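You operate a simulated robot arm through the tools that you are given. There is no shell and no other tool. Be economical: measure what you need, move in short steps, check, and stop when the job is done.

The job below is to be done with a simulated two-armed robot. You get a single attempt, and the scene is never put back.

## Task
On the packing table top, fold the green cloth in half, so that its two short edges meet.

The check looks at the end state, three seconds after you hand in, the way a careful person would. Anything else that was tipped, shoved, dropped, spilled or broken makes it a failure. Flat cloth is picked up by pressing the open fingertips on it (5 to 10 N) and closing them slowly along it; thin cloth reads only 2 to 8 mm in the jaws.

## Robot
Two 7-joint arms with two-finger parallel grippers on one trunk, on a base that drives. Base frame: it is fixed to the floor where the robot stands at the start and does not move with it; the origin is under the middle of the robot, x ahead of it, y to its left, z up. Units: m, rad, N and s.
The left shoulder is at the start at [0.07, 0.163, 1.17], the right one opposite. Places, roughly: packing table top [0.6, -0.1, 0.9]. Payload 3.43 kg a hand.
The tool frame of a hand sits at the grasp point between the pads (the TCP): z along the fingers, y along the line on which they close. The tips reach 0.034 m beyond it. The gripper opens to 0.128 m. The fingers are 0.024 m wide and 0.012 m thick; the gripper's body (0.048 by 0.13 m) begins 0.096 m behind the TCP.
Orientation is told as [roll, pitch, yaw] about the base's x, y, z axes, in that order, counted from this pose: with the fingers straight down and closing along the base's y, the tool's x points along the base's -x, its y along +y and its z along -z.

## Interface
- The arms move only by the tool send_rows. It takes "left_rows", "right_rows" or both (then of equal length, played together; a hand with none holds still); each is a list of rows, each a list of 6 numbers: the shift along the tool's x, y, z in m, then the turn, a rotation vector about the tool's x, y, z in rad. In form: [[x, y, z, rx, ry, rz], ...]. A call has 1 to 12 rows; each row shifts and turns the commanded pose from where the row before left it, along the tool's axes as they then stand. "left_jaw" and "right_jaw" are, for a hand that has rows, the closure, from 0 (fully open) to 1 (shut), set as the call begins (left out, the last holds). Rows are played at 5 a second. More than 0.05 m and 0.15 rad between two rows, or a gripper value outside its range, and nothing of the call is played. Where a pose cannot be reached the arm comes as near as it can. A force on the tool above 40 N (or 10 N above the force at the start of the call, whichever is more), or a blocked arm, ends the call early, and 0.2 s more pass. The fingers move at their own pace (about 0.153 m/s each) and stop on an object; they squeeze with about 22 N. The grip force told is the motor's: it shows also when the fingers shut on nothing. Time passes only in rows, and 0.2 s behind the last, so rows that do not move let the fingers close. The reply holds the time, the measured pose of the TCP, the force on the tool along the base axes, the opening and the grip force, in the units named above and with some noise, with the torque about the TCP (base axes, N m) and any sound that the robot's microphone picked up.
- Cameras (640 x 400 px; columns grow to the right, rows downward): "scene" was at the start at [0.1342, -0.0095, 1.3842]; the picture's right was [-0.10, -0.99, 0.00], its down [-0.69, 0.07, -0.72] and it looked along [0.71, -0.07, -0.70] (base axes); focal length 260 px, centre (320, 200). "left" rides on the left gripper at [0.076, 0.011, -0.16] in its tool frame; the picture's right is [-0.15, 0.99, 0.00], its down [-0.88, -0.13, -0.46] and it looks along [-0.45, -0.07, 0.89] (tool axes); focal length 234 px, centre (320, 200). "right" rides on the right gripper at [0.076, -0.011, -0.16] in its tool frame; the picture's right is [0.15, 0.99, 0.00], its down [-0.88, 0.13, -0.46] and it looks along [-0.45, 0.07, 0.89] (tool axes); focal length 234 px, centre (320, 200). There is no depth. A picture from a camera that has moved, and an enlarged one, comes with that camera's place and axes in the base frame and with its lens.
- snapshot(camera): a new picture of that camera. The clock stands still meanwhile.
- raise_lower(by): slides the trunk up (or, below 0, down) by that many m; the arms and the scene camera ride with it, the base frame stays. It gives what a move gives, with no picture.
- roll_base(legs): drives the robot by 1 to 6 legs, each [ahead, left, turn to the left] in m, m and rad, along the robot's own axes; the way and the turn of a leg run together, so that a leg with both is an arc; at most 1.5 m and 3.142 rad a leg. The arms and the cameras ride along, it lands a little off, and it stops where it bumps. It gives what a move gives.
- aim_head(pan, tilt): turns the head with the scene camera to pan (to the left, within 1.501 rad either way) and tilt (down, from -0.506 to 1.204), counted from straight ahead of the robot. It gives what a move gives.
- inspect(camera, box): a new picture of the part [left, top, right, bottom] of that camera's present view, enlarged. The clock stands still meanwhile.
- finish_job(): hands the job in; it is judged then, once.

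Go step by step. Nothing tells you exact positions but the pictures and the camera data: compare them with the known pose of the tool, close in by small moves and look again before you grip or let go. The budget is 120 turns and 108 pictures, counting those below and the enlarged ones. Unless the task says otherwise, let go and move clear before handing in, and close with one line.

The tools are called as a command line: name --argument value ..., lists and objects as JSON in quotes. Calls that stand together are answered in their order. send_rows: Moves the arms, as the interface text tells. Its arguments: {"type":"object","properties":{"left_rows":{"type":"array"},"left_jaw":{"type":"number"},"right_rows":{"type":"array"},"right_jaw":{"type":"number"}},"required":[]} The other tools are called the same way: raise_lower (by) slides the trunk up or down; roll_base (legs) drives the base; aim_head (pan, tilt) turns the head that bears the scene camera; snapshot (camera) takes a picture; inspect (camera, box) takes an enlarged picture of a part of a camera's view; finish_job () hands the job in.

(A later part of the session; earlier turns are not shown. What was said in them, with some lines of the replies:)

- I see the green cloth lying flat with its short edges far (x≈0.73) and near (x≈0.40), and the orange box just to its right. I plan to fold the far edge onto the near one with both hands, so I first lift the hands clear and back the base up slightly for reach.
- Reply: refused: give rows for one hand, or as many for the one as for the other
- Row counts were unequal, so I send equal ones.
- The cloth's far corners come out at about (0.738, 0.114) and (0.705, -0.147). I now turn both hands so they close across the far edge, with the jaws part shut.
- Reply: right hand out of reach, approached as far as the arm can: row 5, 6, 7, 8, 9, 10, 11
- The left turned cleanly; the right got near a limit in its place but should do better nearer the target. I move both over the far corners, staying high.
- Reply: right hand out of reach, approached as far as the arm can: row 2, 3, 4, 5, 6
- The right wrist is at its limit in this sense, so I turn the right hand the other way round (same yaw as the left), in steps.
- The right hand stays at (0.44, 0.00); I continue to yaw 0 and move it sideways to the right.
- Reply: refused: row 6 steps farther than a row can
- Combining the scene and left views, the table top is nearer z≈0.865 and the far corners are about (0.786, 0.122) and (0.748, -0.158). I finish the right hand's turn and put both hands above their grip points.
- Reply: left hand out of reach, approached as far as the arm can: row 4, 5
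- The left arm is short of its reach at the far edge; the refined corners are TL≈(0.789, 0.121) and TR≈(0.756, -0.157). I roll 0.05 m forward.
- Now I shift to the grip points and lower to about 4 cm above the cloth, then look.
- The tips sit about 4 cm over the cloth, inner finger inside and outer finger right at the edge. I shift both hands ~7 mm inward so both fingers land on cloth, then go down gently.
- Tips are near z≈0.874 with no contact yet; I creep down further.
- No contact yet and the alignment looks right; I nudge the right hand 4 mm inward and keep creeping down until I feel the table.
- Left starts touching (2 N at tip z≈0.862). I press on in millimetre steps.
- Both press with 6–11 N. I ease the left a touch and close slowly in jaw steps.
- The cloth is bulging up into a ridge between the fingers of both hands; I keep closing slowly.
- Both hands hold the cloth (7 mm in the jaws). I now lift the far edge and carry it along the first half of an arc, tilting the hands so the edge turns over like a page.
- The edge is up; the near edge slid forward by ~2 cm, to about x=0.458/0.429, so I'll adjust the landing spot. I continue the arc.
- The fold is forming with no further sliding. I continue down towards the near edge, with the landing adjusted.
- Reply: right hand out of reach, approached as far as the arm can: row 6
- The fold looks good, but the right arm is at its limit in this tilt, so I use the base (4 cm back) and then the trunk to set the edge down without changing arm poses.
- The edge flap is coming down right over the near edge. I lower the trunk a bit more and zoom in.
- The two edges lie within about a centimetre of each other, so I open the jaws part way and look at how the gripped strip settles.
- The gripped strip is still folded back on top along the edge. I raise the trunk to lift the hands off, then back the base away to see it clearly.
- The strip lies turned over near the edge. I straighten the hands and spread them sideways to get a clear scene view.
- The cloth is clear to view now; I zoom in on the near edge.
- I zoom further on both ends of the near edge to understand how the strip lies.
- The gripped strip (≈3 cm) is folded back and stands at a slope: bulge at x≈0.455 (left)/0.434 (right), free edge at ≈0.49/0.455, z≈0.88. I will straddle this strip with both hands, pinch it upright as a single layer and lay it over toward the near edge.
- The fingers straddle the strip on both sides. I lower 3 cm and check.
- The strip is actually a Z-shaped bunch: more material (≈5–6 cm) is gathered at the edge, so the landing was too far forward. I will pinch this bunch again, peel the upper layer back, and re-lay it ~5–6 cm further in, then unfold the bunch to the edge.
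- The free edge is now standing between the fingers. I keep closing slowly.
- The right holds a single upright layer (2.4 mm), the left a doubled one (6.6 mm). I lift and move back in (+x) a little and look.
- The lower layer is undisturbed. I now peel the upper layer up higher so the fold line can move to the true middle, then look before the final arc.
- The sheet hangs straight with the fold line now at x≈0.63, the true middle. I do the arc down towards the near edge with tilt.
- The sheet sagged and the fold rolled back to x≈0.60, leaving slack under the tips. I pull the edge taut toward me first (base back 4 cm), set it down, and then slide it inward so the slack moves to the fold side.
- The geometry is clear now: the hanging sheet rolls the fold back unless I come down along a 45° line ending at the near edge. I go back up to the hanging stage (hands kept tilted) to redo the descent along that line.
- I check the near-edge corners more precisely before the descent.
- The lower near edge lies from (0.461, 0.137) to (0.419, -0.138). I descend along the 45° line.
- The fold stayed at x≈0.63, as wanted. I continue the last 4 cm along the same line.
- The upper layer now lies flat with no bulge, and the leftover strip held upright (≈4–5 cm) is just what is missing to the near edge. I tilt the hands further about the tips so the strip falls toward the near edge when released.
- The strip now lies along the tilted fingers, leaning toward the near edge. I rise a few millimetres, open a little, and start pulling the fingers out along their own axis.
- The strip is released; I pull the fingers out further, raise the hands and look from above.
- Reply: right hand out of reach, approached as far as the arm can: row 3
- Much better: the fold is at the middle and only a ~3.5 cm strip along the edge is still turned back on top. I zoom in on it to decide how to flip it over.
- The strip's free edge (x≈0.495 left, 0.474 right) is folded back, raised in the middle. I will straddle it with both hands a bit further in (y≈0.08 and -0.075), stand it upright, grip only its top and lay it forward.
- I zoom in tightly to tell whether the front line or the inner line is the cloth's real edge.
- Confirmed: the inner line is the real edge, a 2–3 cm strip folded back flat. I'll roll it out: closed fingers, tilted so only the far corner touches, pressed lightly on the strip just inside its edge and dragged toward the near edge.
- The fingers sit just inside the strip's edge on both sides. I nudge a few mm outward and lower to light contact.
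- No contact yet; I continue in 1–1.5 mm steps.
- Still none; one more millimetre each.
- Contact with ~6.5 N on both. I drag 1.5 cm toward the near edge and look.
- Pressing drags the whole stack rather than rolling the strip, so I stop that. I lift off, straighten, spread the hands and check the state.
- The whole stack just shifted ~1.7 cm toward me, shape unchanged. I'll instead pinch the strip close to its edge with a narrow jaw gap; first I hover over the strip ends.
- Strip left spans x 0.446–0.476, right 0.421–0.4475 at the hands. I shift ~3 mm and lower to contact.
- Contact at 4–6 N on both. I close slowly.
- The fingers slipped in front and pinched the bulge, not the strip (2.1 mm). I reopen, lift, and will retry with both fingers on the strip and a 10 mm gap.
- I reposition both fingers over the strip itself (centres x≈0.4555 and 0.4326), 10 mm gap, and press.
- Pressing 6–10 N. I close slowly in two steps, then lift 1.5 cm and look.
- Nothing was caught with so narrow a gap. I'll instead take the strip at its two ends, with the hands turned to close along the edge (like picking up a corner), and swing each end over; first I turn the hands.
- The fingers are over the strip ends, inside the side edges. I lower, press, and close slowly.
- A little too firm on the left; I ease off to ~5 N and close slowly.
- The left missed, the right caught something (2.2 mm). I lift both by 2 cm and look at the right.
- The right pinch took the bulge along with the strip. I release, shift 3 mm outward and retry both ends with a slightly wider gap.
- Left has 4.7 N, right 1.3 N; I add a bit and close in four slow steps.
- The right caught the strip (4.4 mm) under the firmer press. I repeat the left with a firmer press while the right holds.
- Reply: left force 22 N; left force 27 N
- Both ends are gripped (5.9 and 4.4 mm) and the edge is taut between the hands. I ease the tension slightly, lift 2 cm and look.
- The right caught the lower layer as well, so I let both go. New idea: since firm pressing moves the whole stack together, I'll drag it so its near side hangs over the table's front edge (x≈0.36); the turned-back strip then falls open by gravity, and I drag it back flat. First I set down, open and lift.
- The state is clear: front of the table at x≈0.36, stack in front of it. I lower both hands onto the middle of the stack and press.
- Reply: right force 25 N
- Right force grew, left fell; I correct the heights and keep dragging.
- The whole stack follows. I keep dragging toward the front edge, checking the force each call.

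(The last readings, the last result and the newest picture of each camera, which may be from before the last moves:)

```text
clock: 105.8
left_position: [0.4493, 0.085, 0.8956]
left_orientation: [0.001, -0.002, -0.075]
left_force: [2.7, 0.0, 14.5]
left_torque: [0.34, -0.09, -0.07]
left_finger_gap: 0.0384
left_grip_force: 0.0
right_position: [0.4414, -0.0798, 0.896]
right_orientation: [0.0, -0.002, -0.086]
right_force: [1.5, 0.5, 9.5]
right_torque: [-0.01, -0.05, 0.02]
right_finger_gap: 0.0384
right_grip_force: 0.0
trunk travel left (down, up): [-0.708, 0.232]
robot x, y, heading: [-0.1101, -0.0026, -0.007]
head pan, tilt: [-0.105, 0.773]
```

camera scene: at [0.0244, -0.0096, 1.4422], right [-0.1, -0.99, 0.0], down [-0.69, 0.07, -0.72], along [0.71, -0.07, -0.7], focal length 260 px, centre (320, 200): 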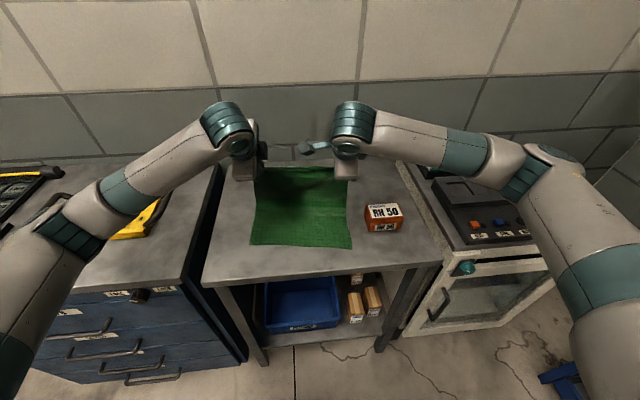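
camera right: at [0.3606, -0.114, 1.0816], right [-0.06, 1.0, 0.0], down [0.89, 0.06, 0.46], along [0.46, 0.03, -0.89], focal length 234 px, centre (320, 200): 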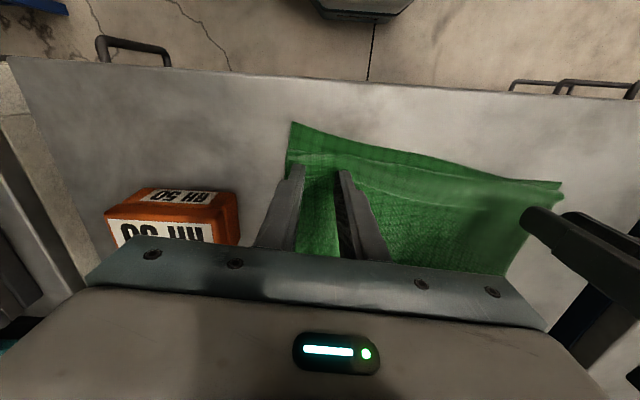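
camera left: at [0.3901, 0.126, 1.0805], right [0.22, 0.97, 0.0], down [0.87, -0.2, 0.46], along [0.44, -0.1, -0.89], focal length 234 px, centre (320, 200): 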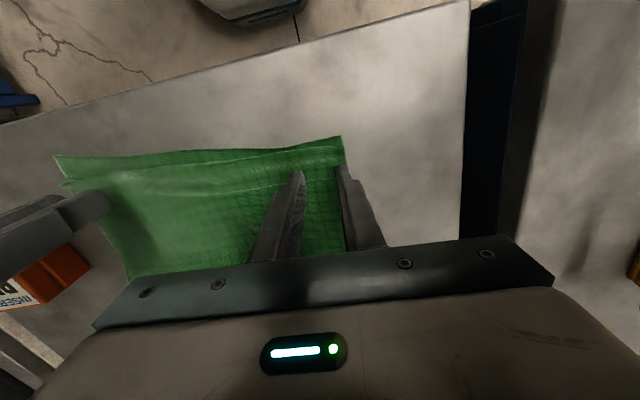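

Another 4–5 cm to go; the forces are steady.

send_rows --left_rows '[[0.007, 0, 0, 0, 0, 0], [0.007, 0, 0, 0, 0, 0], [0.007, 0, 0, 0, 0, 0], [0.007, 0, 0, 0, 0, 0], [0.007, 0, 0, 0, 0, 0], [0.007, 0, 0, 0, 0, 0], [0, 0, 0, 0, 0, 0]]' --right_rows '[[0.006, 0, 0.0002, 0, 0, 0], [0.006, 0, 0, 0, 0, 0], [0.006, 0, 0, 0, 0, 0], [0.006, 0, 0, 0, 0, 0], [0.006, 0, 0, 0, 0, 0], [0.006, 0, 0, 0, 0, 0], [0, 0, 0, 0, 0, 0]]'

inspect --camera "scene" --box '[220, 190, 380, 310]'

```text
clock: 107.4
left_position: [0.4057, 0.0895, 0.8948]
left_orientation: [0.0, -0.001, -0.078]
left_force: [3.7, -1.2, 19.1]
left_torque: [0.4, -0.1, -0.04]
left_finger_gap: 0.0383
left_grip_force: 0.1
right_position: [0.4058, -0.0773, 0.8968]
right_orientation: [0.0, -0.003, -0.084]
right_force: [1.3, 0.2, 6.6]
right_torque: [0.02, -0.03, -0.03]
right_finger_gap: 0.0386
right_grip_force: 0.5
trunk travel left (down, up): [-0.708, 0.232]
robot x, y, heading: [-0.1067, -0.0023, 0.002]
head pan, tilt: [-0.105, 0.773]
```

```text
3.33 times, centred on (300, 250) of scene
camera zoom: at [0.0221, -0.0099, 1.4425], right [-0.1, -0.99, 0.0], down [-0.69, 0.07, -0.72], along [0.71, -0.07, -0.7], focal length 865 px, centre (387, 33)
```

zoom: 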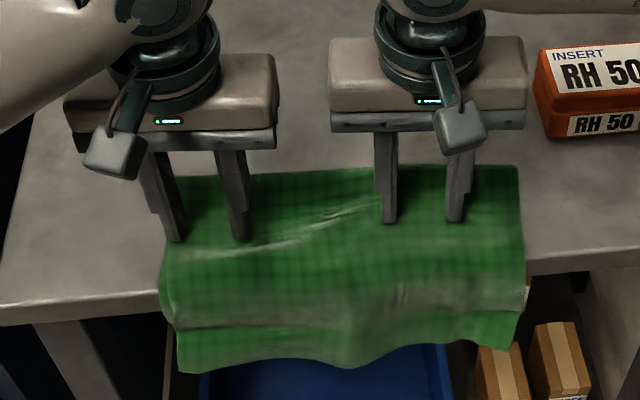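

The front now hangs over the edge. I zoom on the hanging part.

inspect --camera "scene" --box '[258, 255, 358, 305]'

```text
6.40 times, centred on (308, 280) of scene
camera zoom: at [0.0221, -0.0099, 1.4425], right [-0.1, -0.99, 0.0], down [-0.69, 0.07, -0.72], along [0.71, -0.07, -0.7], focal length 1661 px, centre (397, -312)
```

zoom: 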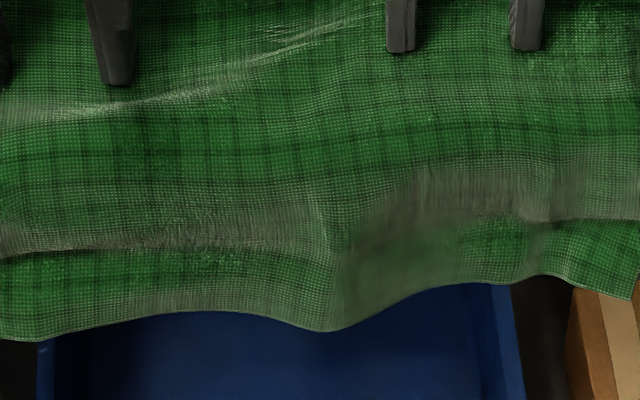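

The strip appears to have dropped open, hanging below the crease. I now drag the stack back onto the table top.

send_rows --left_rows '[[0, 0, -0.0006, 0, 0, 0], [-0.007, 0, 0, 0, 0, 0], [-0.007, 0, 0, 0, 0, 0], [-0.007, 0, 0, 0, 0, 0], [-0.007, 0, 0, 0, 0, 0], [-0.007, 0, 0, 0, 0, 0], [0, 0, 0, 0, 0, 0]]' --right_rows '[[0, 0, 0.0006, 0, 0, 0], [-0.007, 0, 0, 0, 0, 0], [-0.007, 0, 0, 0, 0, 0], [-0.007, 0, 0, 0, 0, 0], [-0.007, 0, 0, 0, 0, 0], [-0.007, 0, 0, 0, 0, 0], [0, 0, 0, 0, 0, 0]]'

send_rows --left_rows '[[-0.007, 0, 0, 0, 0, 0], [-0.007, 0, 0, 0, 0, 0], [-0.007, 0, 0, 0, 0, 0], [-0.007, 0, 0, 0, 0, 0], [-0.007, 0, 0, 0, 0, 0], [0, 0, 0, 0, 0, 0]]' --right_rows '[[-0.007, 0, 0, 0, 0, 0], [-0.007, 0, 0, 0, 0, 0], [-0.007, 0, 0, 0, 0, 0], [-0.007, 0, 0, 0, 0, 0], [-0.007, 0, 0, 0, 0, 0], [0, 0, 0, 0, 0, 0]]'

```text
clock: 109.0
left_position: [0.4419, 0.0857, 0.8961]
left_orientation: [0.0, -0.002, -0.079]
left_force: [-1.7, 0.7, 6.2]
left_torque: [0.16, 0.01, 0.02]
left_finger_gap: 0.0383
left_grip_force: 0.1
right_position: [0.4411, -0.0792, 0.8955]
right_orientation: [0.001, -0.003, -0.086]
right_force: [-2.3, 0.3, 17.7]
right_torque: [0.04, 0.11, 0.02]
right_finger_gap: 0.0386
right_grip_force: 0.1
trunk travel left (down, up): [-0.708, 0.232]
robot x, y, heading: [-0.111, -0.0011, 0.005]
head pan, tilt: [-0.105, 0.773]
```

```text
clock: 110.4
left_position: [0.4756, 0.0823, 0.8969]
left_orientation: [0.0, -0.004, -0.078]
left_force: [0.0, -0.5, 1.9]
left_torque: [0.01, -0.03, -0.02]
left_finger_gap: 0.0382
left_grip_force: 0.0
right_position: [0.4764, -0.0825, 0.8959]
right_orientation: [-0.001, -0.001, -0.085]
right_force: [-2.3, 0.4, 13.4]
right_torque: [0.08, 0.06, 0.05]
right_finger_gap: 0.0386
right_grip_force: 0.1
trunk travel left (down, up): [-0.708, 0.232]
robot x, y, heading: [-0.1125, 0.0005, 0.004]
head pan, tilt: [-0.105, 0.773]
```

Left force is dropping, so I press it a bit more and continue.

send_rows --left_rows '[[0, 0, 0.0012, 0, 0, 0], [-0.007, 0, 0, 0, 0, 0], [-0.007, 0, 0, 0, 0, 0], [-0.007, 0, 0, 0, 0, 0], [-0.007, 0, 0.0004, 0, 0, 0], [-0.007, 0, 0, 0, 0, 0], [-0.007, 0, 0, 0, 0, 0], [0, 0, 0, 0, 0, 0]]' --right_rows '[[0, 0, 0, 0, 0, 0], [-0.007, 0, 0, 0, 0, 0], [-0.007, 0, 0, 0, 0, 0], [-0.007, 0, 0, 0, 0, 0], [-0.007, 0, 0, 0, 0, 0], [-0.007, 0, 0, 0, 0, 0], [-0.007, 0, 0, 0, 0, 0], [0, 0, 0, 0, 0, 0]]'

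inspect --camera "scene" --box '[220, 180, 380, 300]'

```text
clock: 112.2
left_position: [0.5185, 0.0807, 0.8961]
left_orientation: [0.0, -0.004, -0.077]
left_force: [-3.1, -0.2, 17.8]
left_torque: [0.46, 0.11, 0.11]
left_finger_gap: 0.0386
left_grip_force: 0.0
right_position: [0.5176, -0.086, 0.8956]
right_orientation: [-0.001, -0.002, -0.086]
right_force: [-1.8, 0.1, 5.2]
right_torque: [0.0, 0.06, 0.02]
right_finger_gap: 0.0383
right_grip_force: 0.0
trunk travel left (down, up): [-0.708, 0.232]
robot x, y, heading: [-0.1088, 0.003, 0.002]
head pan, tilt: [-0.105, 0.773]
```

```text
3.33 times, centred on (300, 240) of scene
camera zoom: at [0.0208, -0.0097, 1.4426], right [-0.1, -0.99, 0.0], down [-0.69, 0.07, -0.72], along [0.71, -0.07, -0.7], focal length 865 px, centre (387, 67)
```

zoom: 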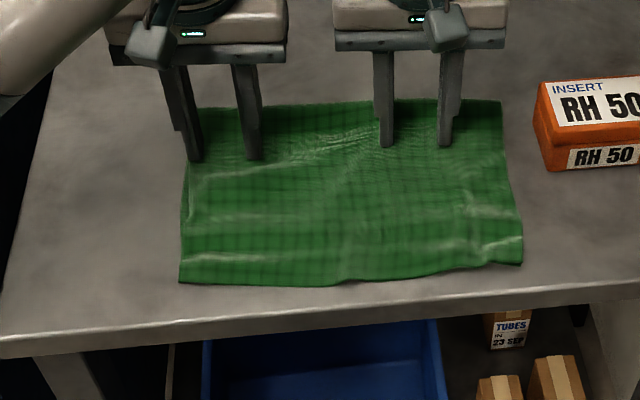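

The cloth is back on the table as a clean folded rectangle and no turned-back strip is visible. I lift both hands straight up, move them clear, and check the near edge closely.

send_rows --left_rows '[[0, 0, -0.01, 0, 0, 0], [0, 0, -0.03, 0, 0, 0], [0, 0, -0.04, 0, 0, 0], [0, 0, -0.04, 0, 0, 0], [0, 0.04, 0, 0, 0, 0], [0, 0.04, 0, 0, 0, 0], [0, 0.04, 0, 0, 0, 0], [0, 0.04, 0, 0, 0, 0]]' --right_rows '[[0, 0, -0.01, 0, 0, 0], [0, 0, -0.03, 0, 0, 0], [0, 0, -0.04, 0, 0, 0], [0, 0, -0.04, 0, 0, 0], [0, -0.04, 0, 0, 0, 0], [0, -0.04, 0, 0, 0, 0], [0, -0.04, 0, 0, 0, 0], [0, -0.04, 0, 0, 0, 0]]'

inspect --camera "scene" --box '[255, 195, 365, 275]'

```text
clock: 114.0
left_position: [0.5324, 0.2409, 1.0153]
left_orientation: [0.0, -0.002, -0.079]
left_force: [-0.3, -0.3, 0.7]
left_torque: [-0.02, -0.01, 0.0]
left_finger_gap: 0.0382
left_grip_force: 0.1
right_position: [0.5059, -0.2453, 1.0146]
right_orientation: [0.0, 0.0, -0.086]
right_force: [-0.3, -0.3, -0.4]
right_torque: [0.01, 0.0, -0.03]
right_finger_gap: 0.0385
right_grip_force: 0.0
trunk travel left (down, up): [-0.708, 0.232]
robot x, y, heading: [-0.1064, 0.0003, 0.002]
head pan, tilt: [-0.105, 0.773]
```

```text
5.00 times, centred on (310, 235) of scene
camera zoom: at [0.0233, -0.01, 1.4424], right [-0.1, -0.99, 0.0], down [-0.69, 0.07, -0.72], along [0.71, -0.07, -0.7], focal length 1298 px, centre (370, 25)
```

zoom: 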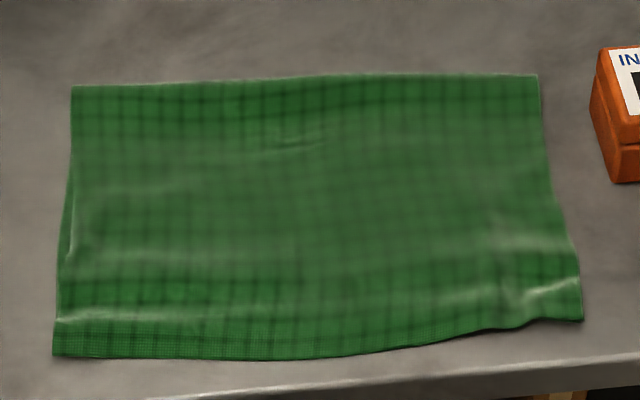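

The fold looks clean: the fold line is about 0.17–0.18 m from the near edge, half of the cloth's length. One close look at the near-left corner to judge the edge match.

inspect --camera "scene" --box '[260, 240, 310, 272]'

```text
12.50 times, centred on (285, 256) of scene
camera zoom: at [0.0233, -0.01, 1.4424], right [-0.1, -0.99, 0.0], down [-0.69, 0.07, -0.72], along [0.71, -0.07, -0.7], focal length 3244 px, centre (758, -500)
```

zoom: 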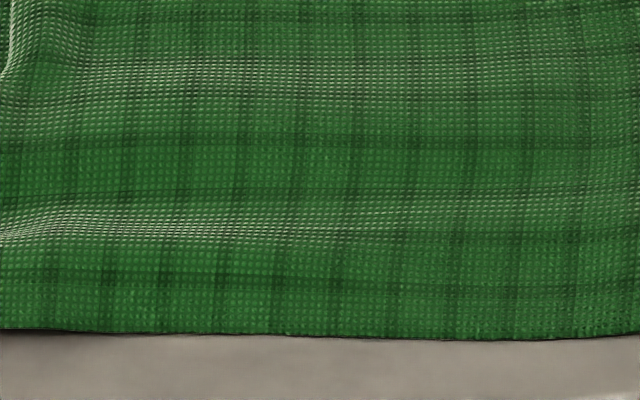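

The strip lies flat, the upper short edge covers the lower one along the whole near side, and both hands are open and well clear. I hand the job in.

finish_job

```text
The job is handed in.
```

I folded the green cloth in half on the packing table, with one short edge laid over the other along the near side. From the camera, the top edge probably overhangs the hidden lower edge by up to about 2 cm at the left end, and I left it that way. The box and everything else in view looked undisturbed, and both hands are open and clear.
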